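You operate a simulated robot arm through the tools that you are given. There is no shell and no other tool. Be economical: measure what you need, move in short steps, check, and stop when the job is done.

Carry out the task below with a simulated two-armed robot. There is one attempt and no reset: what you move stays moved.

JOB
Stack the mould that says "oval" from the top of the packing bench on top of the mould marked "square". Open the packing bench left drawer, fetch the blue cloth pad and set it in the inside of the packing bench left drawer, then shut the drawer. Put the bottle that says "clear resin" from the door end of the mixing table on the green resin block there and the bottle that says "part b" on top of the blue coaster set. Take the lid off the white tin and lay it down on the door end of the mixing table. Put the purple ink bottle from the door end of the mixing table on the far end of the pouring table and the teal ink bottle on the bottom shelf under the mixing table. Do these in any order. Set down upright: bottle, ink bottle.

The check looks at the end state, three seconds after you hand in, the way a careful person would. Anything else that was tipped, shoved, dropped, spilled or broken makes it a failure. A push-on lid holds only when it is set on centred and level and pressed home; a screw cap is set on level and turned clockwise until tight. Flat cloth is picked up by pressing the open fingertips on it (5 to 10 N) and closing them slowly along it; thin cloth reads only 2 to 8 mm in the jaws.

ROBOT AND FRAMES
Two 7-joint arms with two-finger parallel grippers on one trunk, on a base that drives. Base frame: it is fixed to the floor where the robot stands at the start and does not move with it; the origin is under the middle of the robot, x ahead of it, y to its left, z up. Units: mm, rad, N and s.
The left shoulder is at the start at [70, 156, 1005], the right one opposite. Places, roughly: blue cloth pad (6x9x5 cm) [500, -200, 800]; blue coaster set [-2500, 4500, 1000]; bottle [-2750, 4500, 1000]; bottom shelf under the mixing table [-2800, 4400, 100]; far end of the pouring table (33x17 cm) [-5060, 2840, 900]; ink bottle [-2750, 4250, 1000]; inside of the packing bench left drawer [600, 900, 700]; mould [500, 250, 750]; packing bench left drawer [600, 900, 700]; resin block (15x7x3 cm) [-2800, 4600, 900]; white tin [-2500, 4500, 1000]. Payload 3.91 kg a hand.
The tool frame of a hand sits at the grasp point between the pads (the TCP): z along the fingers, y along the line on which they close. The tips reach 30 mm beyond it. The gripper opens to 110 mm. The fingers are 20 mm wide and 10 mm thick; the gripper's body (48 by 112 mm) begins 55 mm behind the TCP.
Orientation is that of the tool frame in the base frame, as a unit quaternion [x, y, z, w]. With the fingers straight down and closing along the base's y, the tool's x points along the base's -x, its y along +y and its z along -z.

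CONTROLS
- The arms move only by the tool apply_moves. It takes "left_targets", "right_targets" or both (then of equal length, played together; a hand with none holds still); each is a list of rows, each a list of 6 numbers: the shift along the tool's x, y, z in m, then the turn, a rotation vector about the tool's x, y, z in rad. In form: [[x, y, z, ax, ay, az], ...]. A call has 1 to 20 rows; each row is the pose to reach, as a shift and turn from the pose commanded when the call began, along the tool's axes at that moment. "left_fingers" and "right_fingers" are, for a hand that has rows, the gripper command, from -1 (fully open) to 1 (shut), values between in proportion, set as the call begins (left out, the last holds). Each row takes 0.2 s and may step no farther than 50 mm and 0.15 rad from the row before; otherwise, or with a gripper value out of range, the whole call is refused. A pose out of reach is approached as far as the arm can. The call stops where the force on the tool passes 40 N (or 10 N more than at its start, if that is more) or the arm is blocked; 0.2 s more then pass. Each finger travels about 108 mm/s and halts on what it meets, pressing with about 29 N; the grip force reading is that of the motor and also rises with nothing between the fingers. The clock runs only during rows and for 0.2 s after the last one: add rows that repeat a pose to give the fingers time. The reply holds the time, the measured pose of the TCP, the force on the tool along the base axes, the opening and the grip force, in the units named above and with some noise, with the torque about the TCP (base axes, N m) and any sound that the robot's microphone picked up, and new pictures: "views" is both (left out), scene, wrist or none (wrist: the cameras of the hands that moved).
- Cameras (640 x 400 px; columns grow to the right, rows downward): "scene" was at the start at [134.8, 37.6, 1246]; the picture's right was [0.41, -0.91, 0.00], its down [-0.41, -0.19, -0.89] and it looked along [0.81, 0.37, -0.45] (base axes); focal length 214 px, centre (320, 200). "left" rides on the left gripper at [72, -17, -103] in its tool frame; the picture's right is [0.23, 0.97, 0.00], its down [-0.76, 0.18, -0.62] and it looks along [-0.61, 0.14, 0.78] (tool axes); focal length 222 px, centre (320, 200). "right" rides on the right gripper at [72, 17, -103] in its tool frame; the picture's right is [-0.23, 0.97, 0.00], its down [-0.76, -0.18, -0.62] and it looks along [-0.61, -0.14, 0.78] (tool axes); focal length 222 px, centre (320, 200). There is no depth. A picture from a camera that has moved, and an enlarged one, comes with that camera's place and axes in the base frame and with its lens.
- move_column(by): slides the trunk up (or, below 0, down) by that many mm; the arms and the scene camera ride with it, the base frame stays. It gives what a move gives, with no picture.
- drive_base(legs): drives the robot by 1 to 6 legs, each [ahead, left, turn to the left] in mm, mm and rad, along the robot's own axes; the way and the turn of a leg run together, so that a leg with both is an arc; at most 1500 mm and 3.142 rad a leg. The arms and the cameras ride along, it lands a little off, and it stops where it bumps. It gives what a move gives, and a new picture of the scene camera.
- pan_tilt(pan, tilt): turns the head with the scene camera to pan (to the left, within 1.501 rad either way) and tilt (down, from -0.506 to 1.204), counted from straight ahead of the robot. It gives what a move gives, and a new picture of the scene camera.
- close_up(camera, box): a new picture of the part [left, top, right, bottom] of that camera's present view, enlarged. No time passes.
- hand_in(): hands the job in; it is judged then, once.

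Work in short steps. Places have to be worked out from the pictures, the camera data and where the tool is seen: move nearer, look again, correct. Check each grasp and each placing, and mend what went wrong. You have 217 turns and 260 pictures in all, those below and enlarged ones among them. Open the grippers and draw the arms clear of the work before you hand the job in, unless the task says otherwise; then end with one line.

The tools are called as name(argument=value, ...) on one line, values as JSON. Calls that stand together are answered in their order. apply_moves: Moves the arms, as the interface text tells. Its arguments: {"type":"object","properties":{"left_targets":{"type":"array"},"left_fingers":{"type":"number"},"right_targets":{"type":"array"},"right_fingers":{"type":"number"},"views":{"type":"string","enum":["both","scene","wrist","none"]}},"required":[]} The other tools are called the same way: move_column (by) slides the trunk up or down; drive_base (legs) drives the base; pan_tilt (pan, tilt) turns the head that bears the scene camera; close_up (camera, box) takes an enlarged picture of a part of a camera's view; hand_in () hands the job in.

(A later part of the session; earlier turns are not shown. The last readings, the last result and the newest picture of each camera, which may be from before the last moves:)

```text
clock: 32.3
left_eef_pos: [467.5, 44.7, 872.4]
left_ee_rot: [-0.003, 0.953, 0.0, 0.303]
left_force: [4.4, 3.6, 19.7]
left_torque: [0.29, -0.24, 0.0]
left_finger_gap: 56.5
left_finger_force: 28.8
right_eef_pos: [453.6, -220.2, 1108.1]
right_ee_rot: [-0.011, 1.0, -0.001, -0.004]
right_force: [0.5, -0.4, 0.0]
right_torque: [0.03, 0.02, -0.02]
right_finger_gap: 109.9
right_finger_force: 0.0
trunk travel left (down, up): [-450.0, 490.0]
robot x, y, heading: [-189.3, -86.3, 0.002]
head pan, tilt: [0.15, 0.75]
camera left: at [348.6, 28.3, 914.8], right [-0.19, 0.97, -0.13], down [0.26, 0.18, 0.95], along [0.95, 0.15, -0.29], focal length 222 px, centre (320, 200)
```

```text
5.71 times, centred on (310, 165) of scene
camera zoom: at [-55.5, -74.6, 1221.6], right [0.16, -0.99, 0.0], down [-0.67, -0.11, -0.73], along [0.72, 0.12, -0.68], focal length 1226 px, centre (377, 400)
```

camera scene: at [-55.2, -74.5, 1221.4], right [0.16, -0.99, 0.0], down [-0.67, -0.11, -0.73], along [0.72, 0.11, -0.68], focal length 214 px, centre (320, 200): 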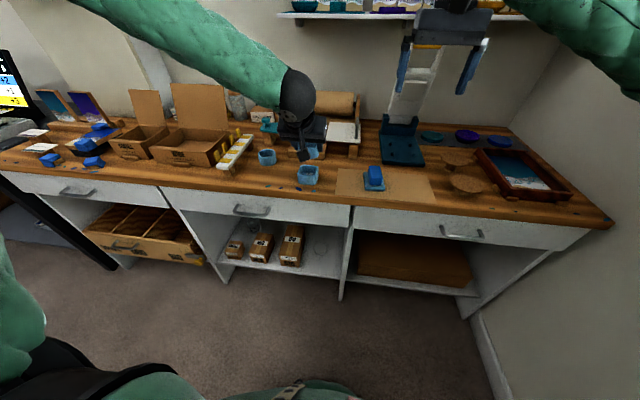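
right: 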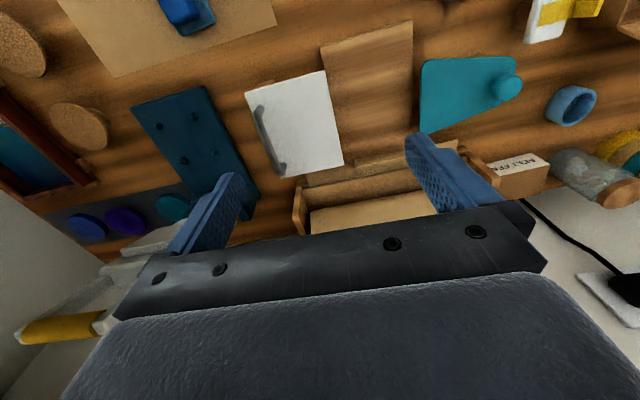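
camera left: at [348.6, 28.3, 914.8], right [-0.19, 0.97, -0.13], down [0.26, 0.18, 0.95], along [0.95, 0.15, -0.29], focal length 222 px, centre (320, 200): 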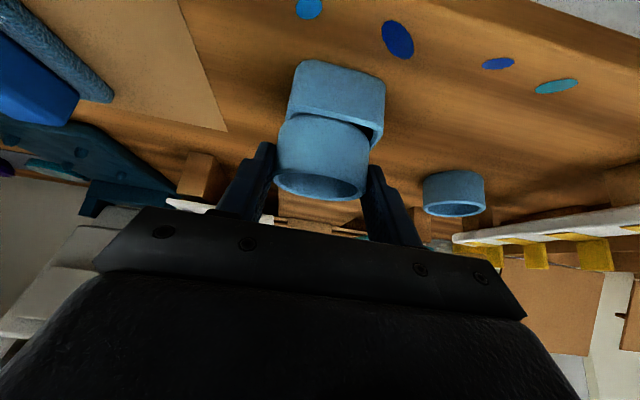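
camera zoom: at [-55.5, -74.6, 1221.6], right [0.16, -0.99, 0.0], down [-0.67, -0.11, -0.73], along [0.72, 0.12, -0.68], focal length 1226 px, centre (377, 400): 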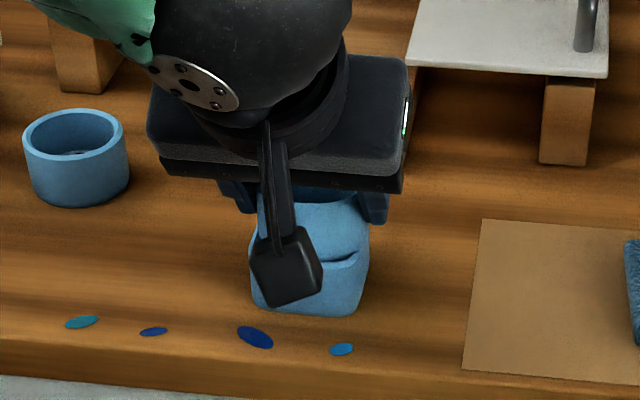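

Now aligned in both views. Relieve ~1.5 mm of pressure and open the fingers partly.

apply_moves(left_targets=[[-0.0008, 0, -0.0012, 0, 0, 0], [-0.0008, 0, -0.0012, 0, 0, 0]], views="none")

apply_moves(left_targets=[[0, 0, 0, 0, 0, 0], [0, 0, 0, 0, 0, 0], [0, 0, 0, 0, 0, 0]], left_fingers=-0.4, views="wrist")

```text
clock: 32.9
left_eef_pos: [466.8, 46.1, 872.6]
left_ee_rot: [-0.004, 0.953, 0.001, 0.302]
left_force: [3.6, 1.7, 13.5]
left_torque: [0.13, -0.24, 0.0]
left_finger_gap: 56.3
left_finger_force: 29.1
right_eef_pos: [453.8, -220.1, 1107.5]
right_ee_rot: [-0.01, 1.0, -0.001, -0.006]
right_force: [0.2, 0.0, -0.2]
right_torque: [-0.01, -0.03, -0.02]
right_finger_gap: 109.9
right_finger_force: 0.1
trunk travel left (down, up): [-450.0, 490.0]
robot x, y, heading: [-190.9, -85.5, 0.007]
head pan, tilt: [0.15, 0.75]
```

```text
clock: 33.7
left_eef_pos: [468.4, 45.0, 870.9]
left_ee_rot: [-0.004, 0.954, 0.001, 0.301]
left_force: [0.0, -0.3, -0.2]
left_torque: [0.0, -0.01, 0.02]
left_finger_gap: 77.0
left_finger_force: 0.0
right_eef_pos: [455.0, -220.8, 1105.6]
right_ee_rot: [-0.011, 1.0, -0.002, -0.005]
right_force: [0.3, -0.3, 0.6]
right_torque: [-0.01, -0.01, 0.01]
right_finger_gap: 110.1
right_finger_force: 0.0
trunk travel left (down, up): [-450.0, 490.0]
robot x, y, heading: [-184.9, -85.3, 0.009]
head pan, tilt: [0.15, 0.75]
camera left: at [348.8, 28.3, 914.6], right [-0.19, 0.97, -0.13], down [0.26, 0.18, 0.95], along [0.95, 0.15, -0.29], focal length 222 px, centre (320, 200)
```

left: 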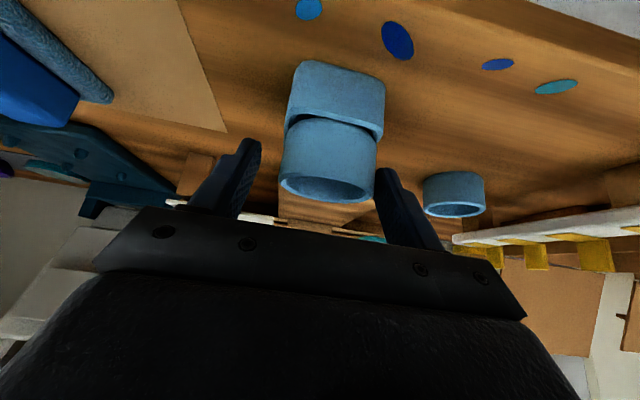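

Cup settled. Open fully and draw back along the tool axis, then inspect.

apply_moves(left_targets=[[0, 0.002, 0, 0, 0, 0], [0, 0.002, -0.04, 0, 0, 0], [0, 0.002, -0.08, 0, 0, 0], [0, 0.002, -0.12, 0, 0, 0], [0, 0.002, -0.16, 0, 0, 0]], left_fingers=-1, views="none")

close_up(camera="left", box=[220, 40, 420, 200])

close_up(camera="scene", box=[270, 130, 430, 230])

```text
clock: 34.9
left_eef_pos: [374.8, 47.8, 1005.6]
left_ee_rot: [-0.004, 0.953, 0.001, 0.302]
left_force: [-0.4, 0.0, 0.2]
left_torque: [0.0, -0.02, 0.04]
left_finger_gap: 110.2
left_finger_force: 0.0
right_eef_pos: [452.5, -221.4, 1107.9]
right_ee_rot: [-0.01, 1.0, 0.0, -0.005]
right_force: [-0.8, -0.7, 0.9]
right_torque: [0.0, -0.04, -0.04]
right_finger_gap: 110.0
right_finger_force: 0.0
trunk travel left (down, up): [-450.0, 490.0]
robot x, y, heading: [-187.1, -87.7, 0.004]
head pan, tilt: [0.15, 0.75]
```

```text
2.50 times, centred on (320, 120) of left
camera zoom: at [254.8, 30.1, 1046.5], right [-0.19, 0.97, -0.13], down [0.26, 0.18, 0.95], along [0.95, 0.15, -0.29], focal length 555 px, centre (320, 400)
```

zoom: 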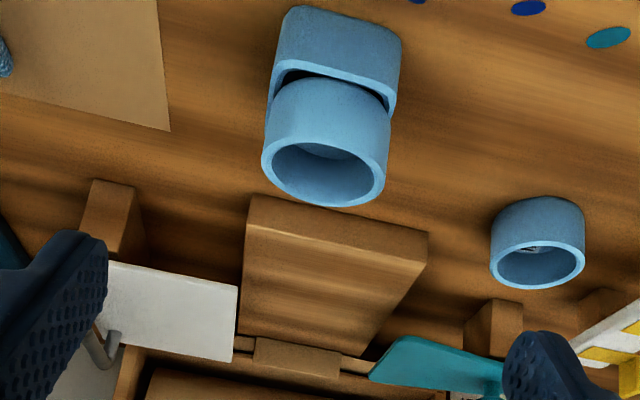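

```text
4.00 times, centred on (350, 180) of scene
camera zoom: at [-56.1, -75.0, 1221.4], right [0.16, -0.99, 0.0], down [-0.67, -0.11, -0.73], along [0.72, 0.11, -0.68], focal length 858 px, centre (200, 280)
```

zoom: 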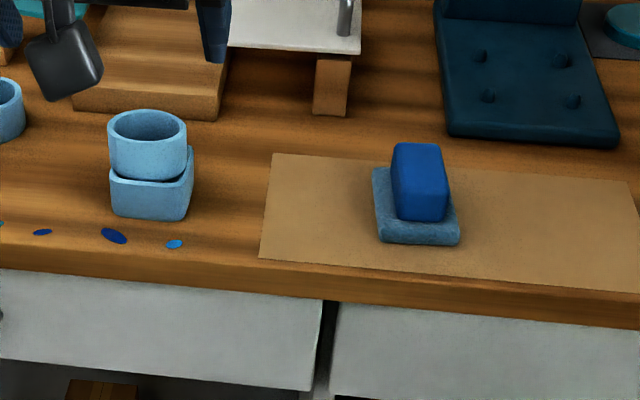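

The oval sits well on the square. Next the pad: I move the right hand above it to look, left hand shifting away.

apply_moves(left_targets=[[0, 0.045, 0, 0, 0, 0], [0, 0.09, 0, 0, 0, 0], [0, 0.135, 0, 0, 0, 0], [0, 0.18, 0, 0, 0, 0]], right_targets=[[-0.005, 0.016, 0.037, 0, 0, 0], [-0.01, 0.031, 0.074, 0, 0, 0], [-0.014, 0.046, 0.11, 0, 0, 0], [-0.017, 0.061, 0.147, 0, 0, 0]], views="none")

close_up(camera="right", box=[120, 0, 520, 250])

```text
clock: 35.9
left_eef_pos: [374.5, 228.0, 1002.1]
left_ee_rot: [-0.003, 0.953, -0.001, 0.302]
left_force: [0.8, 0.4, -0.2]
left_torque: [0.02, -0.02, -0.02]
left_finger_gap: 110.1
left_finger_force: 0.1
right_eef_pos: [467.2, -159.1, 959.0]
right_ee_rot: [-0.01, 1.0, -0.002, -0.005]
right_force: [0.5, 0.3, 1.7]
right_torque: [0.0, 0.0, 0.01]
right_finger_gap: 109.8
right_finger_force: 0.0
trunk travel left (down, up): [-450.0, 490.0]
robot x, y, heading: [-188.7, -86.0, 0.01]
head pan, tilt: [0.15, 0.75]
```

```text
1.60 times, centred on (320, 125) of right
camera zoom: at [398.0, -142.4, 1063.3], right [0.21, 0.98, -0.01], down [0.77, -0.16, 0.62], along [0.6, -0.13, -0.79], focal length 355 px, centre (320, 320)
```

zoom: 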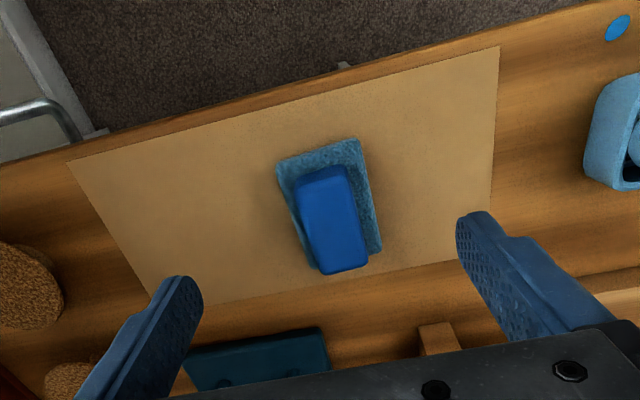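

The pad is a cloth base with a blue block on it, block centre ≈ [488, -152], top ≈ 848, axis along x (+5°). I descend to just above it and check.

apply_moves(right_targets=[[-0.01, 0.003, 0.025, 0, 0, -0.04], [-0.021, 0.006, 0.05, 0, 0, -0.078], [-0.021, 0.006, 0.07, 0, 0, -0.078]], views="wrist")

close_up(camera="scene", box=[300, 100, 460, 200])

```text
clock: 36.7
left_eef_pos: [373.4, 227.7, 1003.7]
left_ee_rot: [-0.004, 0.953, 0.001, 0.301]
left_force: [0.9, -0.8, -0.5]
left_torque: [-0.02, 0.01, -0.01]
left_finger_gap: 110.1
left_finger_force: 0.1
right_eef_pos: [488.6, -153.3, 888.4]
right_ee_rot: [-0.05, 0.999, -0.001, -0.006]
right_force: [0.4, 0.1, 0.3]
right_torque: [0.0, -0.01, 0.01]
right_finger_gap: 110.1
right_finger_force: 0.0
trunk travel left (down, up): [-450.0, 490.0]
robot x, y, heading: [-187.6, -87.1, 0.011]
head pan, tilt: [0.15, 0.75]
camera right: at [417.6, -142.8, 993.7], right [0.13, 0.99, 0.0], down [0.78, -0.1, 0.61], along [0.61, -0.08, -0.79], focal length 222 px, centre (320, 200)
```

right: 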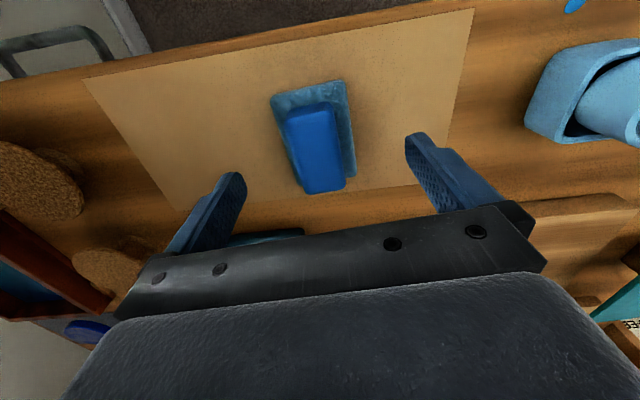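

```text
4.00 times, centred on (380, 150) of scene
camera zoom: at [-54.6, -74.4, 1221.3], right [0.16, -0.99, 0.0], down [-0.67, -0.11, -0.73], along [0.72, 0.11, -0.68], focal length 858 px, centre (80, 400)
```

zoom: 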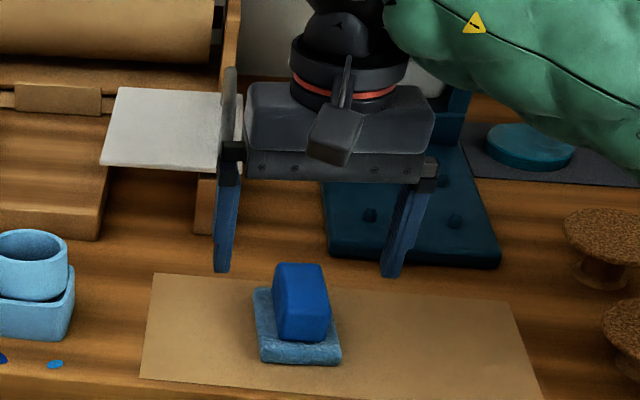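

Aligned. Lower 39 mm and close on the block.

apply_moves(right_targets=[[0, -0.001, 0.02, 0, 0, 0], [0, -0.001, 0.039, 0, 0, 0], [0, -0.001, 0.039, 0, 0, 0]], views="none")

apply_moves(right_targets=[[0, 0, 0, 0, 0, 0], [0, 0, 0, 0, 0, 0], [0, 0, 0, 0, 0, 0], [0, 0, 0, 0, 0, 0], [0, 0, 0, 0, 0, 0]], right_fingers=1, views="wrist")

```text
clock: 37.5
left_eef_pos: [374.3, 226.9, 1003.2]
left_ee_rot: [-0.004, 0.953, 0.0, 0.302]
left_force: [-0.8, 0.0, 0.2]
left_torque: [-0.01, -0.03, 0.04]
left_finger_gap: 110.0
left_finger_force: 0.1
right_eef_pos: [488.4, -155.3, 850.6]
right_ee_rot: [-0.049, 0.999, -0.001, -0.006]
right_force: [-0.3, 0.1, 0.6]
right_torque: [0.04, 0.03, 0.01]
right_finger_gap: 110.1
right_finger_force: 0.1
trunk travel left (down, up): [-450.0, 490.0]
robot x, y, heading: [-186.5, -86.4, 0.011]
head pan, tilt: [0.15, 0.75]
```

```text
clock: 38.7
left_eef_pos: [373.9, 226.6, 1003.0]
left_ee_rot: [-0.004, 0.954, 0.001, 0.301]
left_force: [0.1, 0.4, -0.4]
left_torque: [-0.02, 0.0, 0.0]
left_finger_gap: 110.0
left_finger_force: 0.1
right_eef_pos: [488.5, -155.5, 850.8]
right_ee_rot: [-0.049, 0.999, -0.001, -0.006]
right_force: [-0.2, -1.1, 1.0]
right_torque: [0.05, -0.06, -0.02]
right_finger_gap: 35.4
right_finger_force: 28.9
trunk travel left (down, up): [-450.0, 490.0]
robot x, y, heading: [-188.3, -88.7, 0.009]
head pan, tilt: [0.15, 0.75]
camera right: at [417.5, -143.8, 955.3], right [0.13, 0.99, 0.0], down [0.78, -0.1, 0.61], along [0.61, -0.08, -0.79], focal length 222 px, centre (320, 200)
```

right: 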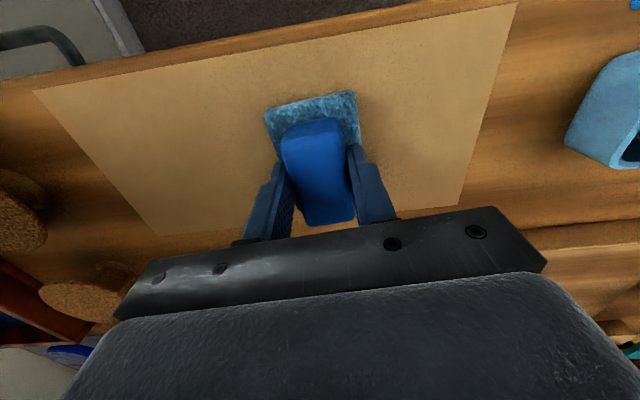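

Gripped at 35 mm. Lift and see whether the cloth base comes along.

apply_moves(right_targets=[[0, 0, -0.03, 0, 0, 0], [0, 0, -0.07, 0, 0, 0], [0, 0, -0.11, 0, 0, 0], [0, 0, -0.15, 0, 0, 0]], views="wrist")

close_up(camera="scene", box=[280, 70, 480, 210])

```text
clock: 39.7
left_eef_pos: [373.1, 226.8, 1002.4]
left_ee_rot: [-0.003, 0.953, 0.0, 0.302]
left_force: [0.6, -0.8, 0.4]
left_torque: [0.01, -0.01, 0.0]
left_finger_gap: 110.1
left_finger_force: 0.1
right_eef_pos: [489.5, -154.1, 1001.2]
right_ee_rot: [-0.049, 0.999, -0.002, -0.005]
right_force: [-0.1, 0.0, -0.9]
right_torque: [-0.01, -0.01, -0.04]
right_finger_gap: 35.0
right_finger_force: 28.6
trunk travel left (down, up): [-450.0, 490.0]
robot x, y, heading: [-185.8, -85.9, 0.012]
head pan, tilt: [0.15, 0.75]
camera right: at [418.8, -143.2, 1106.1], right [0.13, 0.99, 0.0], down [0.78, -0.1, 0.61], along [0.61, -0.08, -0.79], focal length 222 px, centre (320, 200)
```

right: 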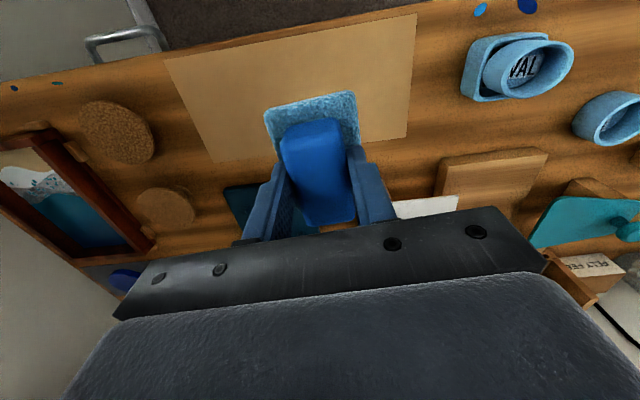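

```text
2.86 times, centred on (380, 140) of scene
camera zoom: at [-55.2, -74.2, 1221.2], right [0.16, -0.99, 0.0], down [-0.67, -0.11, -0.73], along [0.72, 0.11, -0.68], focal length 613 px, centre (149, 371)
```

zoom: 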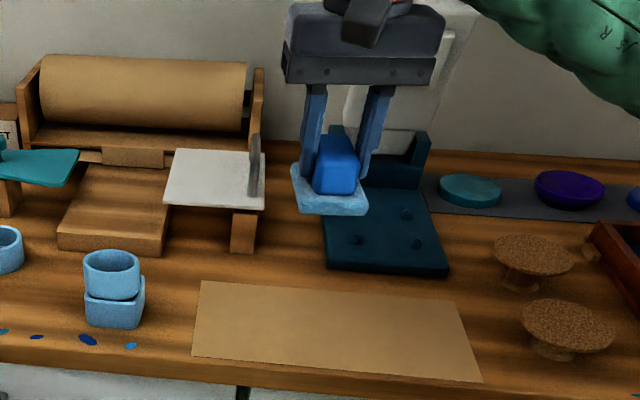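

The pad is one piece and held. Now back off and drive left to the left drawer: to about [-400, 700].

drive_base(legs=[[-215, 0, -0.01], [0, 780, 0]])

pan_tilt(pan=0.15, tilt=0.75)

```text
clock: 45.2
left_eef_pos: [168.2, 1006.0, 1002.6]
left_ee_rot: [0.004, 0.953, -0.003, 0.302]
left_force: [0.3, 0.2, 0.1]
left_torque: [0.01, 0.01, -0.02]
left_finger_gap: 110.0
left_finger_force: 0.0
right_eef_pos: [278.6, 623.1, 1001.5]
right_ee_rot: [-0.042, 0.999, -0.001, -0.006]
right_force: [-0.1, -0.4, -0.1]
right_torque: [-0.03, -0.03, 0.0]
right_finger_gap: 35.0
right_finger_force: 29.0
trunk travel left (down, up): [-450.0, 490.0]
robot x, y, heading: [-399.7, 697.9, -0.008]
head pan, tilt: [0.15, 0.75]
camera scene: at [-265.4, 710.5, 1221.2], right [0.14, -0.99, 0.0], down [-0.68, -0.1, -0.73], along [0.72, 0.1, -0.68], focal length 214 px, centre (320, 200)
```

scene: 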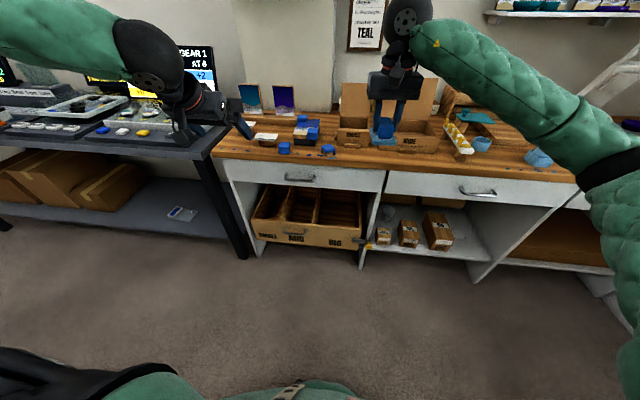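

```text
clock: 45.8
left_eef_pos: [168.0, 1004.6, 1002.2]
left_ee_rot: [0.003, 0.954, -0.002, 0.301]
left_force: [0.7, 0.5, -0.3]
left_torque: [-0.05, 0.0, -0.01]
left_finger_gap: 109.9
left_finger_force: 0.0
right_eef_pos: [278.9, 622.4, 1000.2]
right_ee_rot: [-0.041, 0.999, -0.001, -0.006]
right_force: [1.0, -0.3, -0.9]
right_torque: [-0.02, -0.03, -0.01]
right_finger_gap: 35.1
right_finger_force: 29.1
trunk travel left (down, up): [-450.0, 490.0]
robot x, y, heading: [-397.8, 697.7, -0.007]
head pan, tilt: [0.15, 0.75]
camera scene: at [-265.4, 709.8, 1221.2], right [0.14, -0.99, 0.0], down [-0.68, -0.1, -0.73], along [0.72, 0.1, -0.68], focal length 214 px, centre (320, 200)
```

scene: 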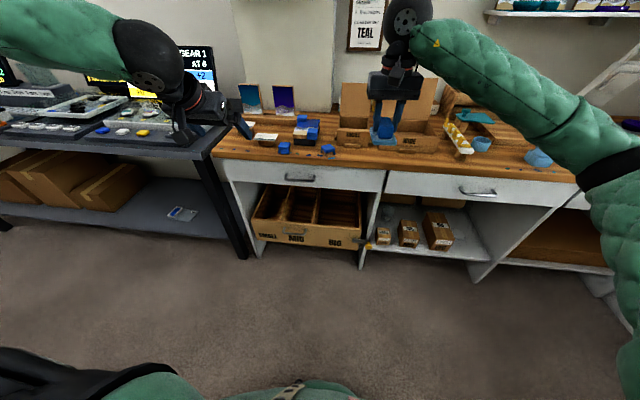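

I need the handle and bench edge precisely; close-up of the drawer front.

close_up(camera="scene", box=[220, 120, 400, 230])

close_up(camera="left", box=[0, 0, 640, 400])

```text
3.56 times, centred on (310, 175) of scene
camera zoom: at [-265.4, 709.8, 1221.2], right [0.14, -0.99, 0.0], down [-0.68, -0.1, -0.73], along [0.72, 0.1, -0.68], focal length 763 px, centre (356, 289)
```

zoom: 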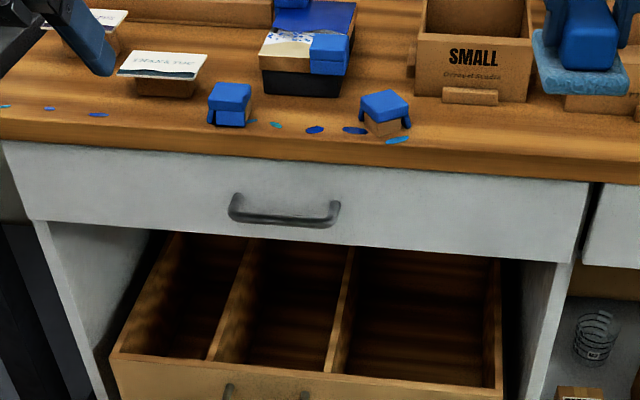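

```text
1.00 times, centred on (320, 200) of left (not enlarged: the box is as wide or as high as the picture)
camera zoom: at [48.7, 989.6, 1045.3], right [-0.18, 0.98, -0.13], down [0.27, 0.18, 0.95], along [0.95, 0.13, -0.29], focal length 222 px, centre (320, 200)
```

zoom: 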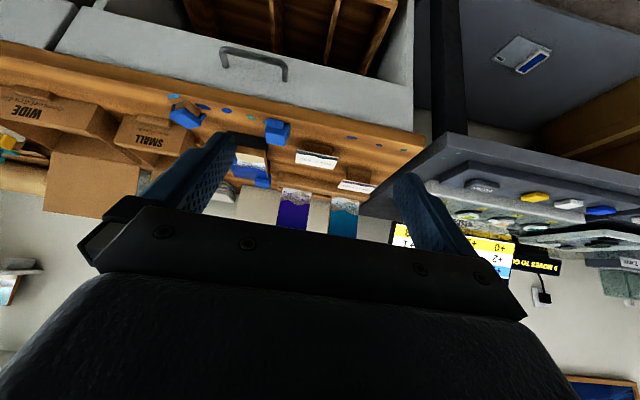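

Triangulated: handle bar at ≈ [388, 880, 702], bench edge x ≈ 400. I turn the left tool so the fingers close in the x–z plane (yaw −90°), then pitch up to ~30° below horizontal.

apply_moves(left_targets=[[0, 0, 0, 0, 0, -0.143], [0, 0, 0, 0, 0, -0.286], [0, 0, 0, 0, 0, -0.428], [0, 0, 0, 0, 0, -0.571], [0, 0, 0, 0, 0, -0.714], [0, 0, 0, 0, 0, -0.857], [0, 0, 0, 0, 0, -1.0], [0, 0, 0, 0, 0, -1.142], [0, 0, 0, 0, 0, -1.285], [0, 0, 0, 0, 0, -1.428], [0, 0, 0, 0, 0, -1.571]], left_fingers=-0.3, views="none")

apply_moves(left_targets=[[0, 0, 0, 0.14, 0, 0], [0, 0, 0, 0.28, 0, 0], [0, 0, 0, 0.43, 0, 0], [0, 0, 0, 0.43, 0, 0]], views="both")

```text
clock: 48.2
left_eef_pos: [168.5, 1005.1, 1002.6]
left_ee_rot: [-0.673, 0.676, -0.215, 0.211]
left_force: [0.7, -0.4, 0.2]
left_torque: [0.03, 0.0, -0.01]
left_finger_gap: 71.8
left_finger_force: 0.0
right_eef_pos: [278.8, 622.4, 1002.1]
right_ee_rot: [-0.042, 0.999, -0.001, -0.007]
right_force: [-0.3, 1.1, -1.0]
right_torque: [0.02, -0.02, 0.0]
right_finger_gap: 35.1
right_finger_force: 28.9
trunk travel left (down, up): [-450.0, 490.0]
robot x, y, heading: [-398.8, 697.0, -0.01]
head pan, tilt: [0.15, 0.75]
```

```text
clock: 49.2
left_eef_pos: [211.4, 1014.2, 1016.8]
left_ee_rot: [-0.611, 0.615, -0.355, 0.351]
left_force: [-0.3, 0.1, -0.4]
left_torque: [-0.03, 0.07, 0.03]
left_finger_gap: 71.6
left_finger_force: 0.1
left hand out of reach, approached as far as the arm can: row 2, 3, 4
right_eef_pos: [278.5, 621.4, 1000.2]
right_ee_rot: [-0.042, 0.999, -0.001, -0.006]
right_force: [-0.2, 0.4, -0.3]
right_torque: [0.05, -0.03, -0.03]
right_finger_gap: 35.1
right_finger_force: 28.6
trunk travel left (down, up): [-450.0, 490.0]
robot x, y, heading: [-399.9, 697.3, -0.008]
head pan, tilt: [0.15, 0.75]
camera scene: at [-265.6, 709.3, 1221.3], right [0.14, -0.99, 0.0], down [-0.68, -0.1, -0.73], along [0.72, 0.1, -0.68], focal length 214 px, centre (320, 200)
camera left: at [129.3, 942.4, 1082.1], right [-0.49, -0.22, -0.84], down [-0.62, 0.77, 0.16], along [0.61, 0.6, -0.52], focal length 222 px, centre (320, 200)
```

scene: 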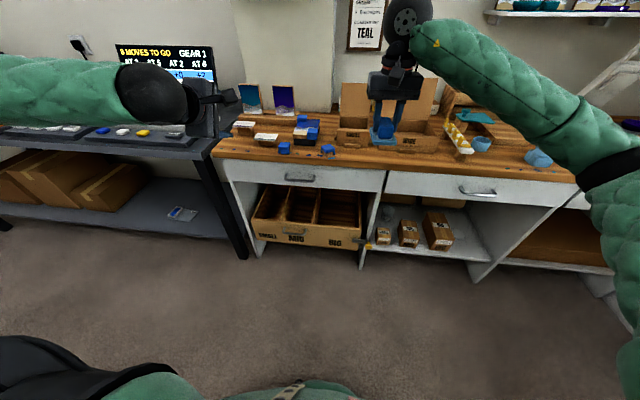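
left: 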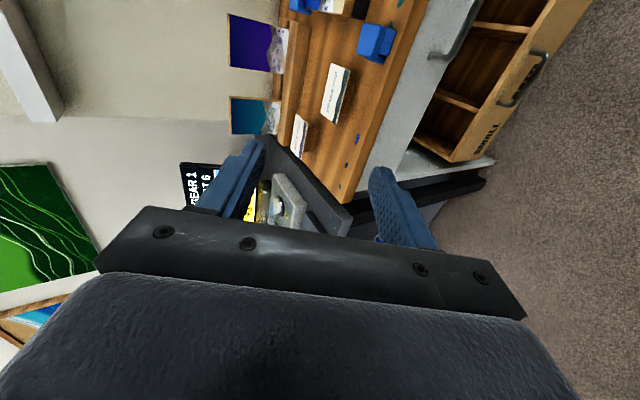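

Orientation reached (30° below horizontal). Move to a pre-grasp 75 mm before the handle bar.

apply_moves(left_targets=[[0.0156, 0.0187, 0.033, 0.43, 0, 0], [0.031, 0.0374, 0.0665, 0.43, 0, 0], [0.047, 0.056, 0.1, 0.43, 0, 0], [0.0625, 0.075, 0.133, 0.43, 0, 0], [0.078, 0.0935, 0.166, 0.43, 0, 0], [0.094, 0.112, 0.2, 0.43, 0, 0], [0.109, 0.131, 0.233, 0.43, 0, 0], [0.125, 0.15, 0.266, 0.43, 0, 0]], views="none")

```text
refused: row 1 steps farther than a row can; nothing moved
```

Turn is already in the commanded pose; repeat with zero turn.

apply_moves(left_targets=[[0.0156, 0.0187, 0.033, 0, 0, 0], [0.031, 0.0374, 0.0665, 0, 0, 0], [0.047, 0.056, 0.1, 0, 0, 0], [0.0625, 0.075, 0.133, 0, 0, 0], [0.078, 0.0935, 0.166, 0, 0, 0], [0.094, 0.112, 0.2, 0, 0, 0], [0.109, 0.131, 0.233, 0, 0, 0]], views="wrist")

close_up(camera="scene", box=[220, 120, 400, 230])

```text
clock: 50.8
left_eef_pos: [345.7, 1000.8, 892.5]
left_ee_rot: [-0.603, 0.633, -0.344, 0.343]
left_force: [0.7, -0.3, -0.5]
left_torque: [-0.01, 0.02, -0.01]
left_finger_gap: 71.4
left_finger_force: 0.0
left hand out of reach, approached as far as the arm can: row 3, 4, 5, 6, 7
right_eef_pos: [278.9, 621.2, 1001.4]
right_ee_rot: [-0.042, 0.999, -0.001, -0.006]
right_force: [0.3, 0.0, -0.8]
right_torque: [0.01, 0.02, -0.01]
right_finger_gap: 35.0
right_finger_force: 29.2
trunk travel left (down, up): [-450.0, 490.0]
robot x, y, heading: [-399.7, 695.7, -0.007]
head pan, tilt: [0.15, 0.75]
camera left: at [263.9, 930.0, 960.8], right [-0.52, -0.19, -0.83], down [-0.59, 0.78, 0.19], along [0.61, 0.59, -0.52], focal length 222 px, centre (320, 200)
```

left: 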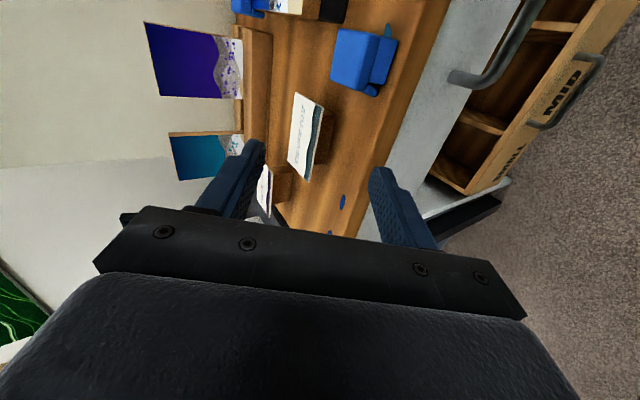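

```text
3.56 times, centred on (310, 175) of scene
camera zoom: at [-264.6, 709.6, 1221.1], right [0.14, -0.99, 0.0], down [-0.68, -0.1, -0.73], along [0.72, 0.1, -0.68], focal length 763 px, centre (356, 289)
```

zoom: 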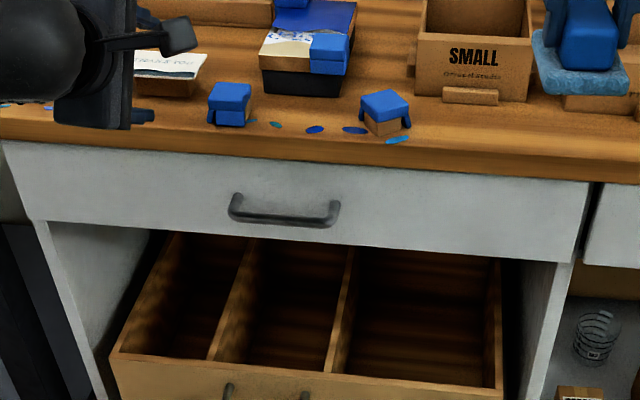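

Out of reach at this height; the shoulder is too high for this posture. Retreat the left hand a bit, then lower the trunk 220 mm (right hand is clear of the bench in x).

apply_moves(left_targets=[[0, 0.02, -0.035, 0, 0, 0], [0, 0.04, -0.07, 0, 0, 0], [0, 0.06, -0.104, 0, 0, 0]], views="none")

```text
clock: 51.6
left_eef_pos: [224.7, 1014.5, 907.5]
left_ee_rot: [-0.61, 0.617, -0.354, 0.349]
left_force: [-0.3, 0.5, -0.7]
left_torque: [0.01, -0.02, 0.05]
left_finger_gap: 71.5
left_finger_force: 0.1
left hand out of reach, approached as far as the arm can: row 1, 2, 3
right_eef_pos: [278.8, 622.0, 1000.4]
right_ee_rot: [-0.041, 0.999, -0.001, -0.004]
right_force: [0.2, -0.6, -0.7]
right_torque: [0.0, -0.01, 0.01]
right_finger_gap: 35.4
right_finger_force: 29.1
trunk travel left (down, up): [-450.0, 490.0]
robot x, y, heading: [-399.2, 697.6, -0.006]
head pan, tilt: [0.15, 0.75]
```

move_column(by=-220)

```text
clock: 53.9
left_eef_pos: [224.5, 1015.6, 688.1]
left_ee_rot: [-0.609, 0.618, -0.353, 0.349]
left_force: [0.2, 0.9, -0.1]
left_torque: [0.02, 0.03, -0.05]
left_finger_gap: 71.5
left_finger_force: 0.0
right_eef_pos: [279.0, 623.2, 780.8]
right_ee_rot: [-0.043, 0.999, -0.001, -0.006]
right_force: [-0.4, 1.1, -0.2]
right_torque: [0.03, -0.03, 0.03]
right_finger_gap: 34.9
right_finger_force: 29.1
trunk travel left (down, up): [-230.0, 710.0]
robot x, y, heading: [-395.4, 698.5, -0.006]
head pan, tilt: [0.15, 0.75]
```

Raise the right hand (so the drawer can pass under) and move the left hand to the pre-grasp.

apply_moves(left_targets=[[0.027, -0.019, 0.012, 0, 0, 0], [0.054, -0.038, 0.024, 0, 0, 0], [0.081, -0.056, 0.036, 0, 0, 0], [0.108, -0.075, 0.048, 0, 0, 0], [0.135, -0.094, 0.059, 0, 0, 0]], right_targets=[[0, 0, -0.028, 0, 0, 0], [0, 0, -0.056, 0, 0, 0], [0, 0, -0.084, 0, 0, 0], [0, 0, -0.112, 0, 0, 0], [0, 0, -0.14, 0, 0, 0]], views="both")

```text
clock: 55.1
left_eef_pos: [334.7, 911.1, 771.3]
left_ee_rot: [-0.605, 0.629, -0.346, 0.346]
left_force: [0.5, 0.1, -0.7]
left_torque: [-0.02, 0.02, 0.01]
left_finger_gap: 71.2
left_finger_force: 0.0
left hand out of reach, approached as far as the arm can: row 1, 2, 3, 4, 5
right_eef_pos: [278.7, 623.5, 920.2]
right_ee_rot: [-0.042, 0.999, -0.001, -0.006]
right_force: [0.4, 0.0, -1.4]
right_torque: [0.02, 0.0, -0.03]
right_finger_gap: 35.0
right_finger_force: 29.3
trunk travel left (down, up): [-230.0, 710.0]
robot x, y, heading: [-396.1, 698.3, -0.005]
head pan, tilt: [0.15, 0.75]
camera scene: at [-265.5, 709.7, 1001.1], right [0.14, -0.99, 0.0], down [-0.68, -0.1, -0.73], along [0.72, 0.1, -0.68], focal length 214 px, centre (320, 200)
camera right: at [208.4, 634.5, 1025.4], right [0.14, 0.99, 0.0], down [0.78, -0.11, 0.61], along [0.61, -0.09, -0.79], focal length 222 px, centre (320, 200)
camera left: at [252.7, 839.6, 838.8], right [-0.51, -0.2, -0.84], down [-0.6, 0.78, 0.18], along [0.61, 0.6, -0.52], focal length 222 px, centre (320, 200)
```

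scene: 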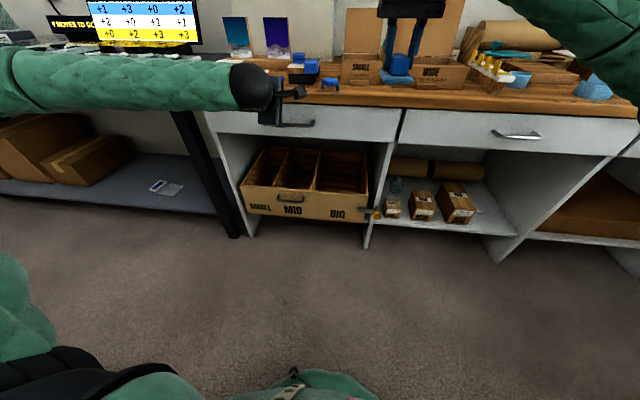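
right: 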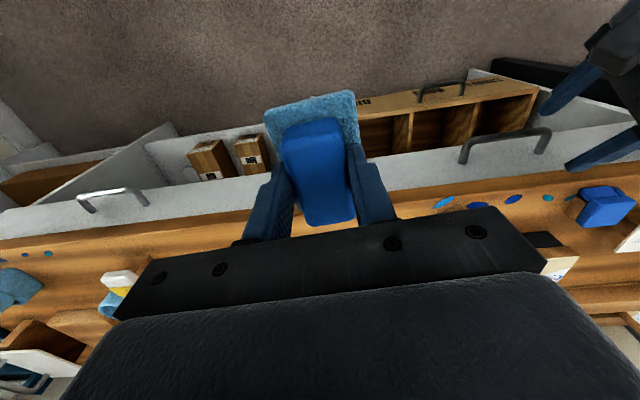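
left: 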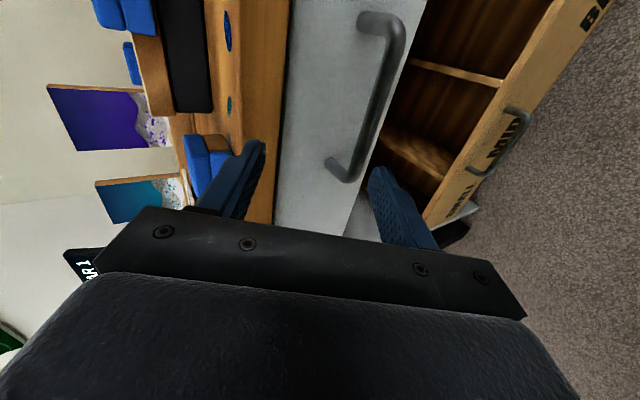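

The wrist is limited at this inner position. I drive right 150 and back 60 so the handle lies further out to the left arm's side.

drive_base(legs=[[-60, -150, 0]])

```text
clock: 56.5
left_eef_pos: [272.6, 759.8, 771.7]
left_ee_rot: [-0.603, 0.63, -0.347, 0.346]
left_force: [-0.5, -0.4, 0.2]
left_torque: [0.0, -0.01, 0.0]
left_finger_gap: 71.6
left_finger_force: 0.1
right_eef_pos: [216.0, 470.9, 921.2]
right_ee_rot: [-0.042, 0.999, 0.0, -0.006]
right_force: [0.3, -0.2, -0.4]
right_torque: [0.03, -0.01, 0.04]
right_finger_gap: 35.0
right_finger_force: 29.2
trunk travel left (down, up): [-230.0, 710.0]
robot x, y, heading: [-459.7, 547.8, -0.011]
head pan, tilt: [0.15, 0.75]
camera scene: at [-327.3, 560.6, 1001.3], right [0.14, -0.99, 0.0], down [-0.68, -0.1, -0.73], along [0.72, 0.1, -0.68], focal length 214 px, centre (320, 200)
```

scene: 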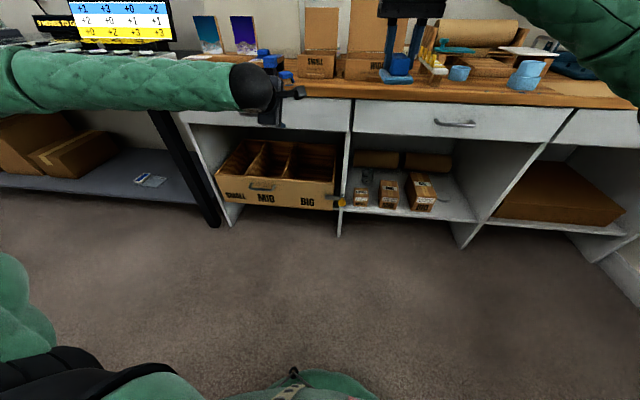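

apply_moves(left_targets=[[-0.03, 0.001, 0.014, 0, 0, 0], [-0.06, 0.002, 0.029, 0, 0, 0], [-0.09, 0.004, 0.043, 0, 0, 0], [-0.121, 0.005, 0.057, 0, 0, 0], [-0.121, 0.005, 0.057, 0, 0, 0]], views="wrist")

```text
clock: 57.7
left_eef_pos: [324.5, 880.2, 740.1]
left_ee_rot: [-0.603, 0.629, -0.347, 0.346]
left_force: [0.0, 0.2, 0.0]
left_torque: [-0.02, 0.01, 0.02]
left_finger_gap: 71.4
left_finger_force: 0.1
right_eef_pos: [216.9, 473.4, 920.1]
right_ee_rot: [-0.041, 0.999, -0.001, -0.006]
right_force: [0.5, 0.3, -0.7]
right_torque: [0.01, -0.03, 0.01]
right_finger_gap: 34.8
right_finger_force: 28.6
trunk travel left (down, up): [-230.0, 710.0]
robot x, y, heading: [-462.3, 553.6, -0.007]
head pan, tilt: [0.15, 0.75]
camera left: at [241.5, 810.5, 807.0], right [-0.51, -0.2, -0.84], down [-0.6, 0.78, 0.18], along [0.61, 0.6, -0.52], focal length 222 px, centre (320, 200)
```

left: 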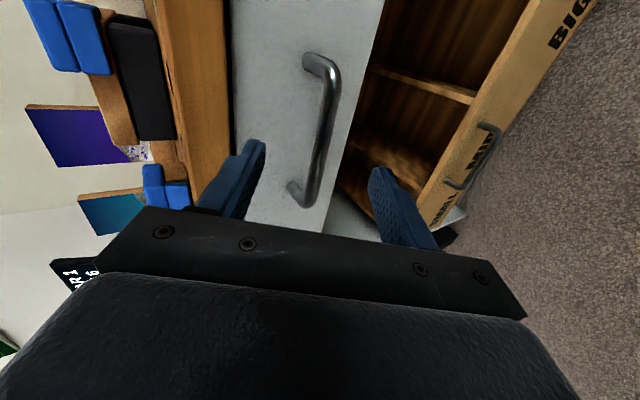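

Pre-grasp reached; the bar lies ~6 mm along tool +y. Narrow fingers to ~30 mm, shift 6 mm and advance 53 mm.

apply_moves(left_targets=[[0, 0.006, 0.0, 0, 0, 0], [0, 0.006, 0.02, 0, 0, 0], [0, 0.006, 0.04, 0, 0, 0], [0, 0.006, 0.053, 0, 0, 0], [0, 0.006, 0.053, 0, 0, 0]], left_fingers=0.4, views="wrist")

```text
clock: 58.9
left_eef_pos: [365.4, 878.6, 707.5]
left_ee_rot: [-0.603, 0.629, -0.348, 0.346]
left_force: [-7.0, 1.9, 1.9]
left_torque: [0.03, -0.1, 0.07]
left_finger_gap: 32.0
left_finger_force: 0.0
right_eef_pos: [217.9, 472.8, 921.7]
right_ee_rot: [-0.041, 0.999, -0.002, -0.005]
right_force: [-0.3, -0.8, -0.5]
right_torque: [-0.02, 0.01, -0.02]
right_finger_gap: 35.4
right_finger_force: 29.0
trunk travel left (down, up): [-230.0, 710.0]
robot x, y, heading: [-457.2, 552.2, -0.01]
head pan, tilt: [0.15, 0.75]
camera left: at [283.1, 808.8, 774.5], right [-0.51, -0.2, -0.84], down [-0.6, 0.78, 0.18], along [0.61, 0.6, -0.52], focal length 222 px, centre (320, 200)
```

left: 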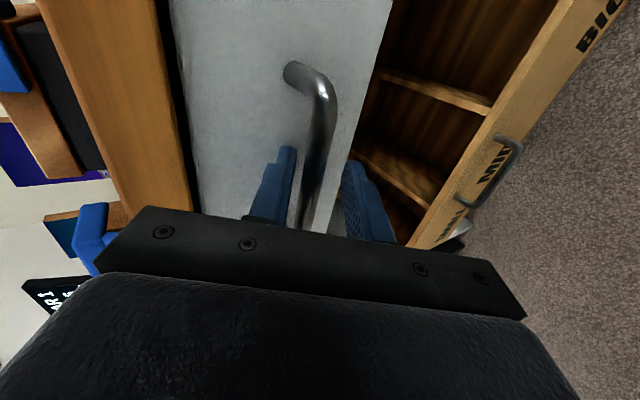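

The bar is between the fingers. Close on it.

apply_moves(left_targets=[[0, 0, -0.001, 0, 0, 0], [0, 0, -0.001, 0, 0, 0], [0, 0, -0.001, 0, 0, 0]], left_fingers=1, views="wrist")

```text
clock: 59.7
left_eef_pos: [364.8, 878.3, 713.4]
left_ee_rot: [-0.603, 0.628, -0.348, 0.348]
left_force: [2.3, 3.5, 38.5]
left_torque: [-0.94, -0.1, 0.27]
left_finger_gap: 12.1
left_finger_force: 44.7
right_eef_pos: [216.8, 471.7, 921.8]
right_ee_rot: [-0.041, 0.999, -0.001, -0.005]
right_force: [0.3, 0.2, -0.5]
right_torque: [0.02, -0.02, 0.01]
right_finger_gap: 35.2
right_finger_force: 28.9
trunk travel left (down, up): [-230.0, 710.0]
robot x, y, heading: [-460.0, 552.1, -0.008]
head pan, tilt: [0.15, 0.75]
camera left: at [281.4, 808.5, 778.9], right [-0.51, -0.2, -0.84], down [-0.6, 0.78, 0.18], along [0.62, 0.6, -0.51], focal length 222 px, centre (320, 200)
```

left: 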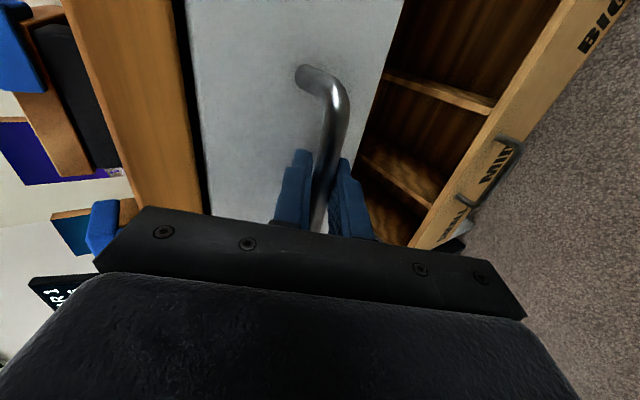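

Gripped (12 mm), with some upward load. Relieve 6 mm upward, then pull 120 mm in −x.

apply_moves(left_targets=[[0, -0.005, -0.003, 0, 0, 0], [0.001, 0.005, -0.02, 0, 0, 0], [0.002, 0.016, -0.037, 0, 0, 0], [0.003, 0.026, -0.054, 0, 0, 0], [0.003, 0.036, -0.071, 0, 0, 0], [0.004, 0.047, -0.088, 0, 0, 0], [0.004, 0.057, -0.105, 0, 0, 0]], views="wrist")

```text
clock: 61.3
left_eef_pos: [244.6, 876.8, 713.7]
left_ee_rot: [-0.603, 0.631, -0.347, 0.344]
left_force: [-0.2, -24.4, -5.8]
left_torque: [-1.01, -0.01, 0.2]
left_finger_gap: 12.2
left_finger_force: 45.4
right_eef_pos: [217.2, 471.0, 921.3]
right_ee_rot: [-0.04, 0.999, -0.001, -0.006]
right_force: [-1.0, -0.5, -1.1]
right_torque: [0.01, -0.01, -0.01]
right_finger_gap: 35.1
right_finger_force: 29.5
trunk travel left (down, up): [-230.0, 710.0]
robot x, y, heading: [-460.4, 555.4, -0.011]
head pan, tilt: [0.15, 0.75]
camera left: at [162.6, 806.9, 779.7], right [-0.52, -0.2, -0.83], down [-0.6, 0.78, 0.19], along [0.62, 0.59, -0.52], focal length 222 px, centre (320, 200)
```

left: 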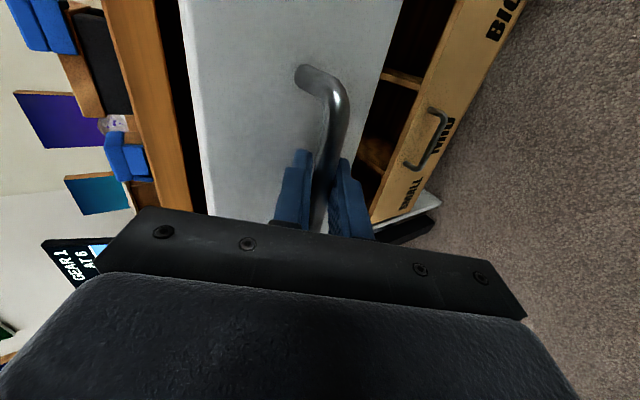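

Drawer slides. Correct lateral preload (+3 mm y) and pull 90 mm more.

apply_moves(left_targets=[[-0.003, 0.01, -0.017, 0, 0, 0], [-0.002, 0.021, -0.034, 0, 0, 0], [-0.002, 0.031, -0.051, 0, 0, 0], [-0.001, 0.042, -0.068, 0, 0, 0], [-0.001, 0.047, -0.077, 0, 0, 0]], views="both")

```text
clock: 61.7
left_eef_pos: [234.8, 877.0, 712.9]
left_ee_rot: [-0.601, 0.632, -0.349, 0.343]
left_force: [-1.0, -5.9, -5.6]
left_torque: [-1.53, -0.13, -0.72]
left_finger_gap: 12.5
left_finger_force: 45.2
right_eef_pos: [216.7, 471.8, 920.5]
right_ee_rot: [-0.04, 0.999, -0.002, -0.006]
right_force: [-0.6, -0.5, -0.4]
right_torque: [-0.01, -0.03, 0.02]
right_finger_gap: 35.3
right_finger_force: 29.4
trunk travel left (down, up): [-230.0, 710.0]
robot x, y, heading: [-459.8, 548.9, -0.012]
head pan, tilt: [0.15, 0.75]
stopped in row 1 (left hand): the force on the tool passed its limit at 44 N (the readings are from after the stop); the commanded pose is now the measured one
camera scene: at [-327.1, 560.8, 1001.2], right [0.14, -0.99, 0.0], down [-0.68, -0.1, -0.73], along [0.72, 0.1, -0.68], focal length 214 px, centre (320, 200)
camera left: at [151.6, 807.5, 780.0], right [-0.52, -0.19, -0.83], down [-0.59, 0.78, 0.18], along [0.62, 0.59, -0.52], focal length 222 px, centre (320, 200)
```

scene: 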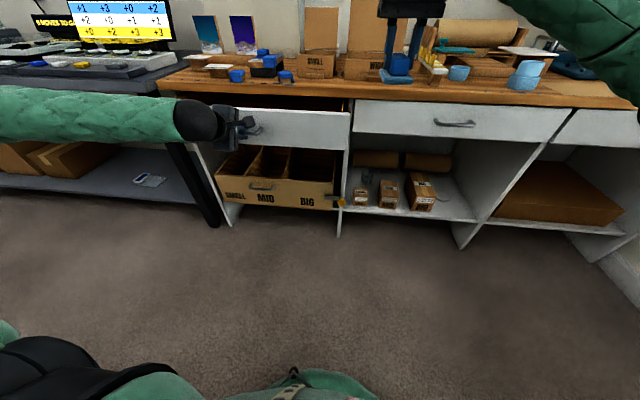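
left: 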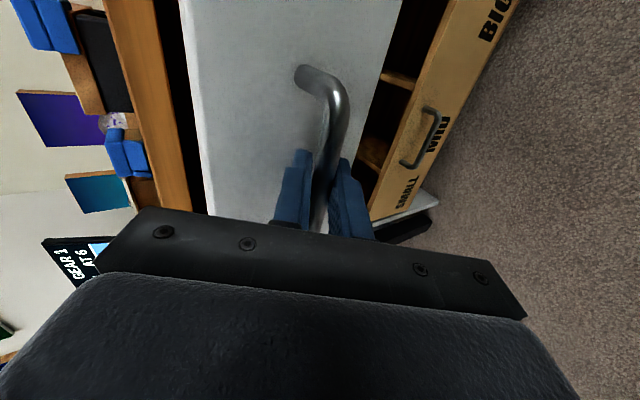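

Just a force spike; readings are now low. Pull on more slowly, 80 mm.

apply_moves(left_targets=[[0, 0.005, -0.008, 0, 0, 0], [0, 0.01, -0.017, 0, 0, 0], [0, 0.016, -0.026, 0, 0, 0], [0.001, 0.021, -0.034, 0, 0, 0], [0.001, 0.026, -0.043, 0, 0, 0], [0.001, 0.031, -0.051, 0, 0, 0], [0.001, 0.036, -0.06, 0, 0, 0], [0.001, 0.042, -0.068, 0, 0, 0]], views="none")

pan_tilt(pan=0.4, tilt=0.5)

```text
clock: 62.9
left_eef_pos: [185.0, 875.7, 713.1]
left_ee_rot: [-0.601, 0.633, -0.349, 0.342]
left_force: [-1.8, -7.4, -4.1]
left_torque: [-1.13, -0.05, -0.03]
left_finger_gap: 12.3
left_finger_force: 44.5
right_eef_pos: [216.9, 470.3, 919.9]
right_ee_rot: [-0.04, 0.999, -0.002, -0.006]
right_force: [-0.9, -0.6, -0.7]
right_torque: [0.04, 0.02, 0.0]
right_finger_gap: 35.1
right_finger_force: 29.7
trunk travel left (down, up): [-230.0, 710.0]
robot x, y, heading: [-462.1, 550.9, -0.013]
head pan, tilt: [0.15, 0.75]
stopped in row 6 (left hand): the force on the tool passed its limit at 42 N (the readings are from after the stop); the commanded pose is now the measured one
```

```text
clock: 63.6
left_eef_pos: [186.1, 876.4, 712.1]
left_ee_rot: [-0.6, 0.633, -0.349, 0.342]
left_force: [-0.7, -15.6, -7.6]
left_torque: [-0.98, -0.04, 0.18]
left_finger_gap: 12.5
left_finger_force: 44.4
right_eef_pos: [218.3, 469.6, 920.3]
right_ee_rot: [-0.04, 0.999, -0.001, -0.006]
right_force: [-0.2, 0.2, -0.7]
right_torque: [-0.02, -0.01, 0.02]
right_finger_gap: 35.2
right_finger_force: 28.7
trunk travel left (down, up): [-230.0, 710.0]
robot x, y, heading: [-463.4, 550.1, -0.014]
head pan, tilt: [0.4, 0.499]
camera scene: at [-324.7, 582.9, 1023.1], right [0.38, -0.93, 0.0], down [-0.44, -0.18, -0.88], along [0.81, 0.33, -0.48], focal length 214 px, centre (320, 200)
```

scene: 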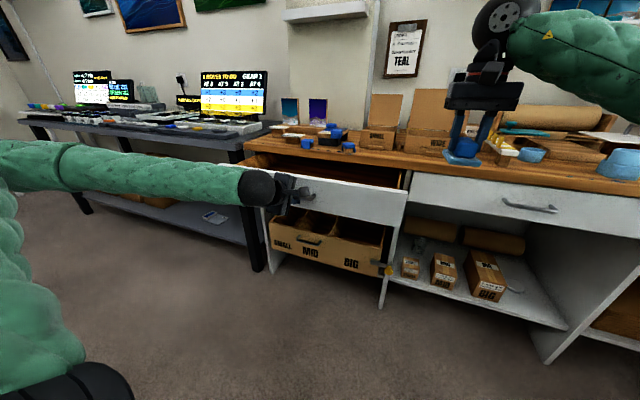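

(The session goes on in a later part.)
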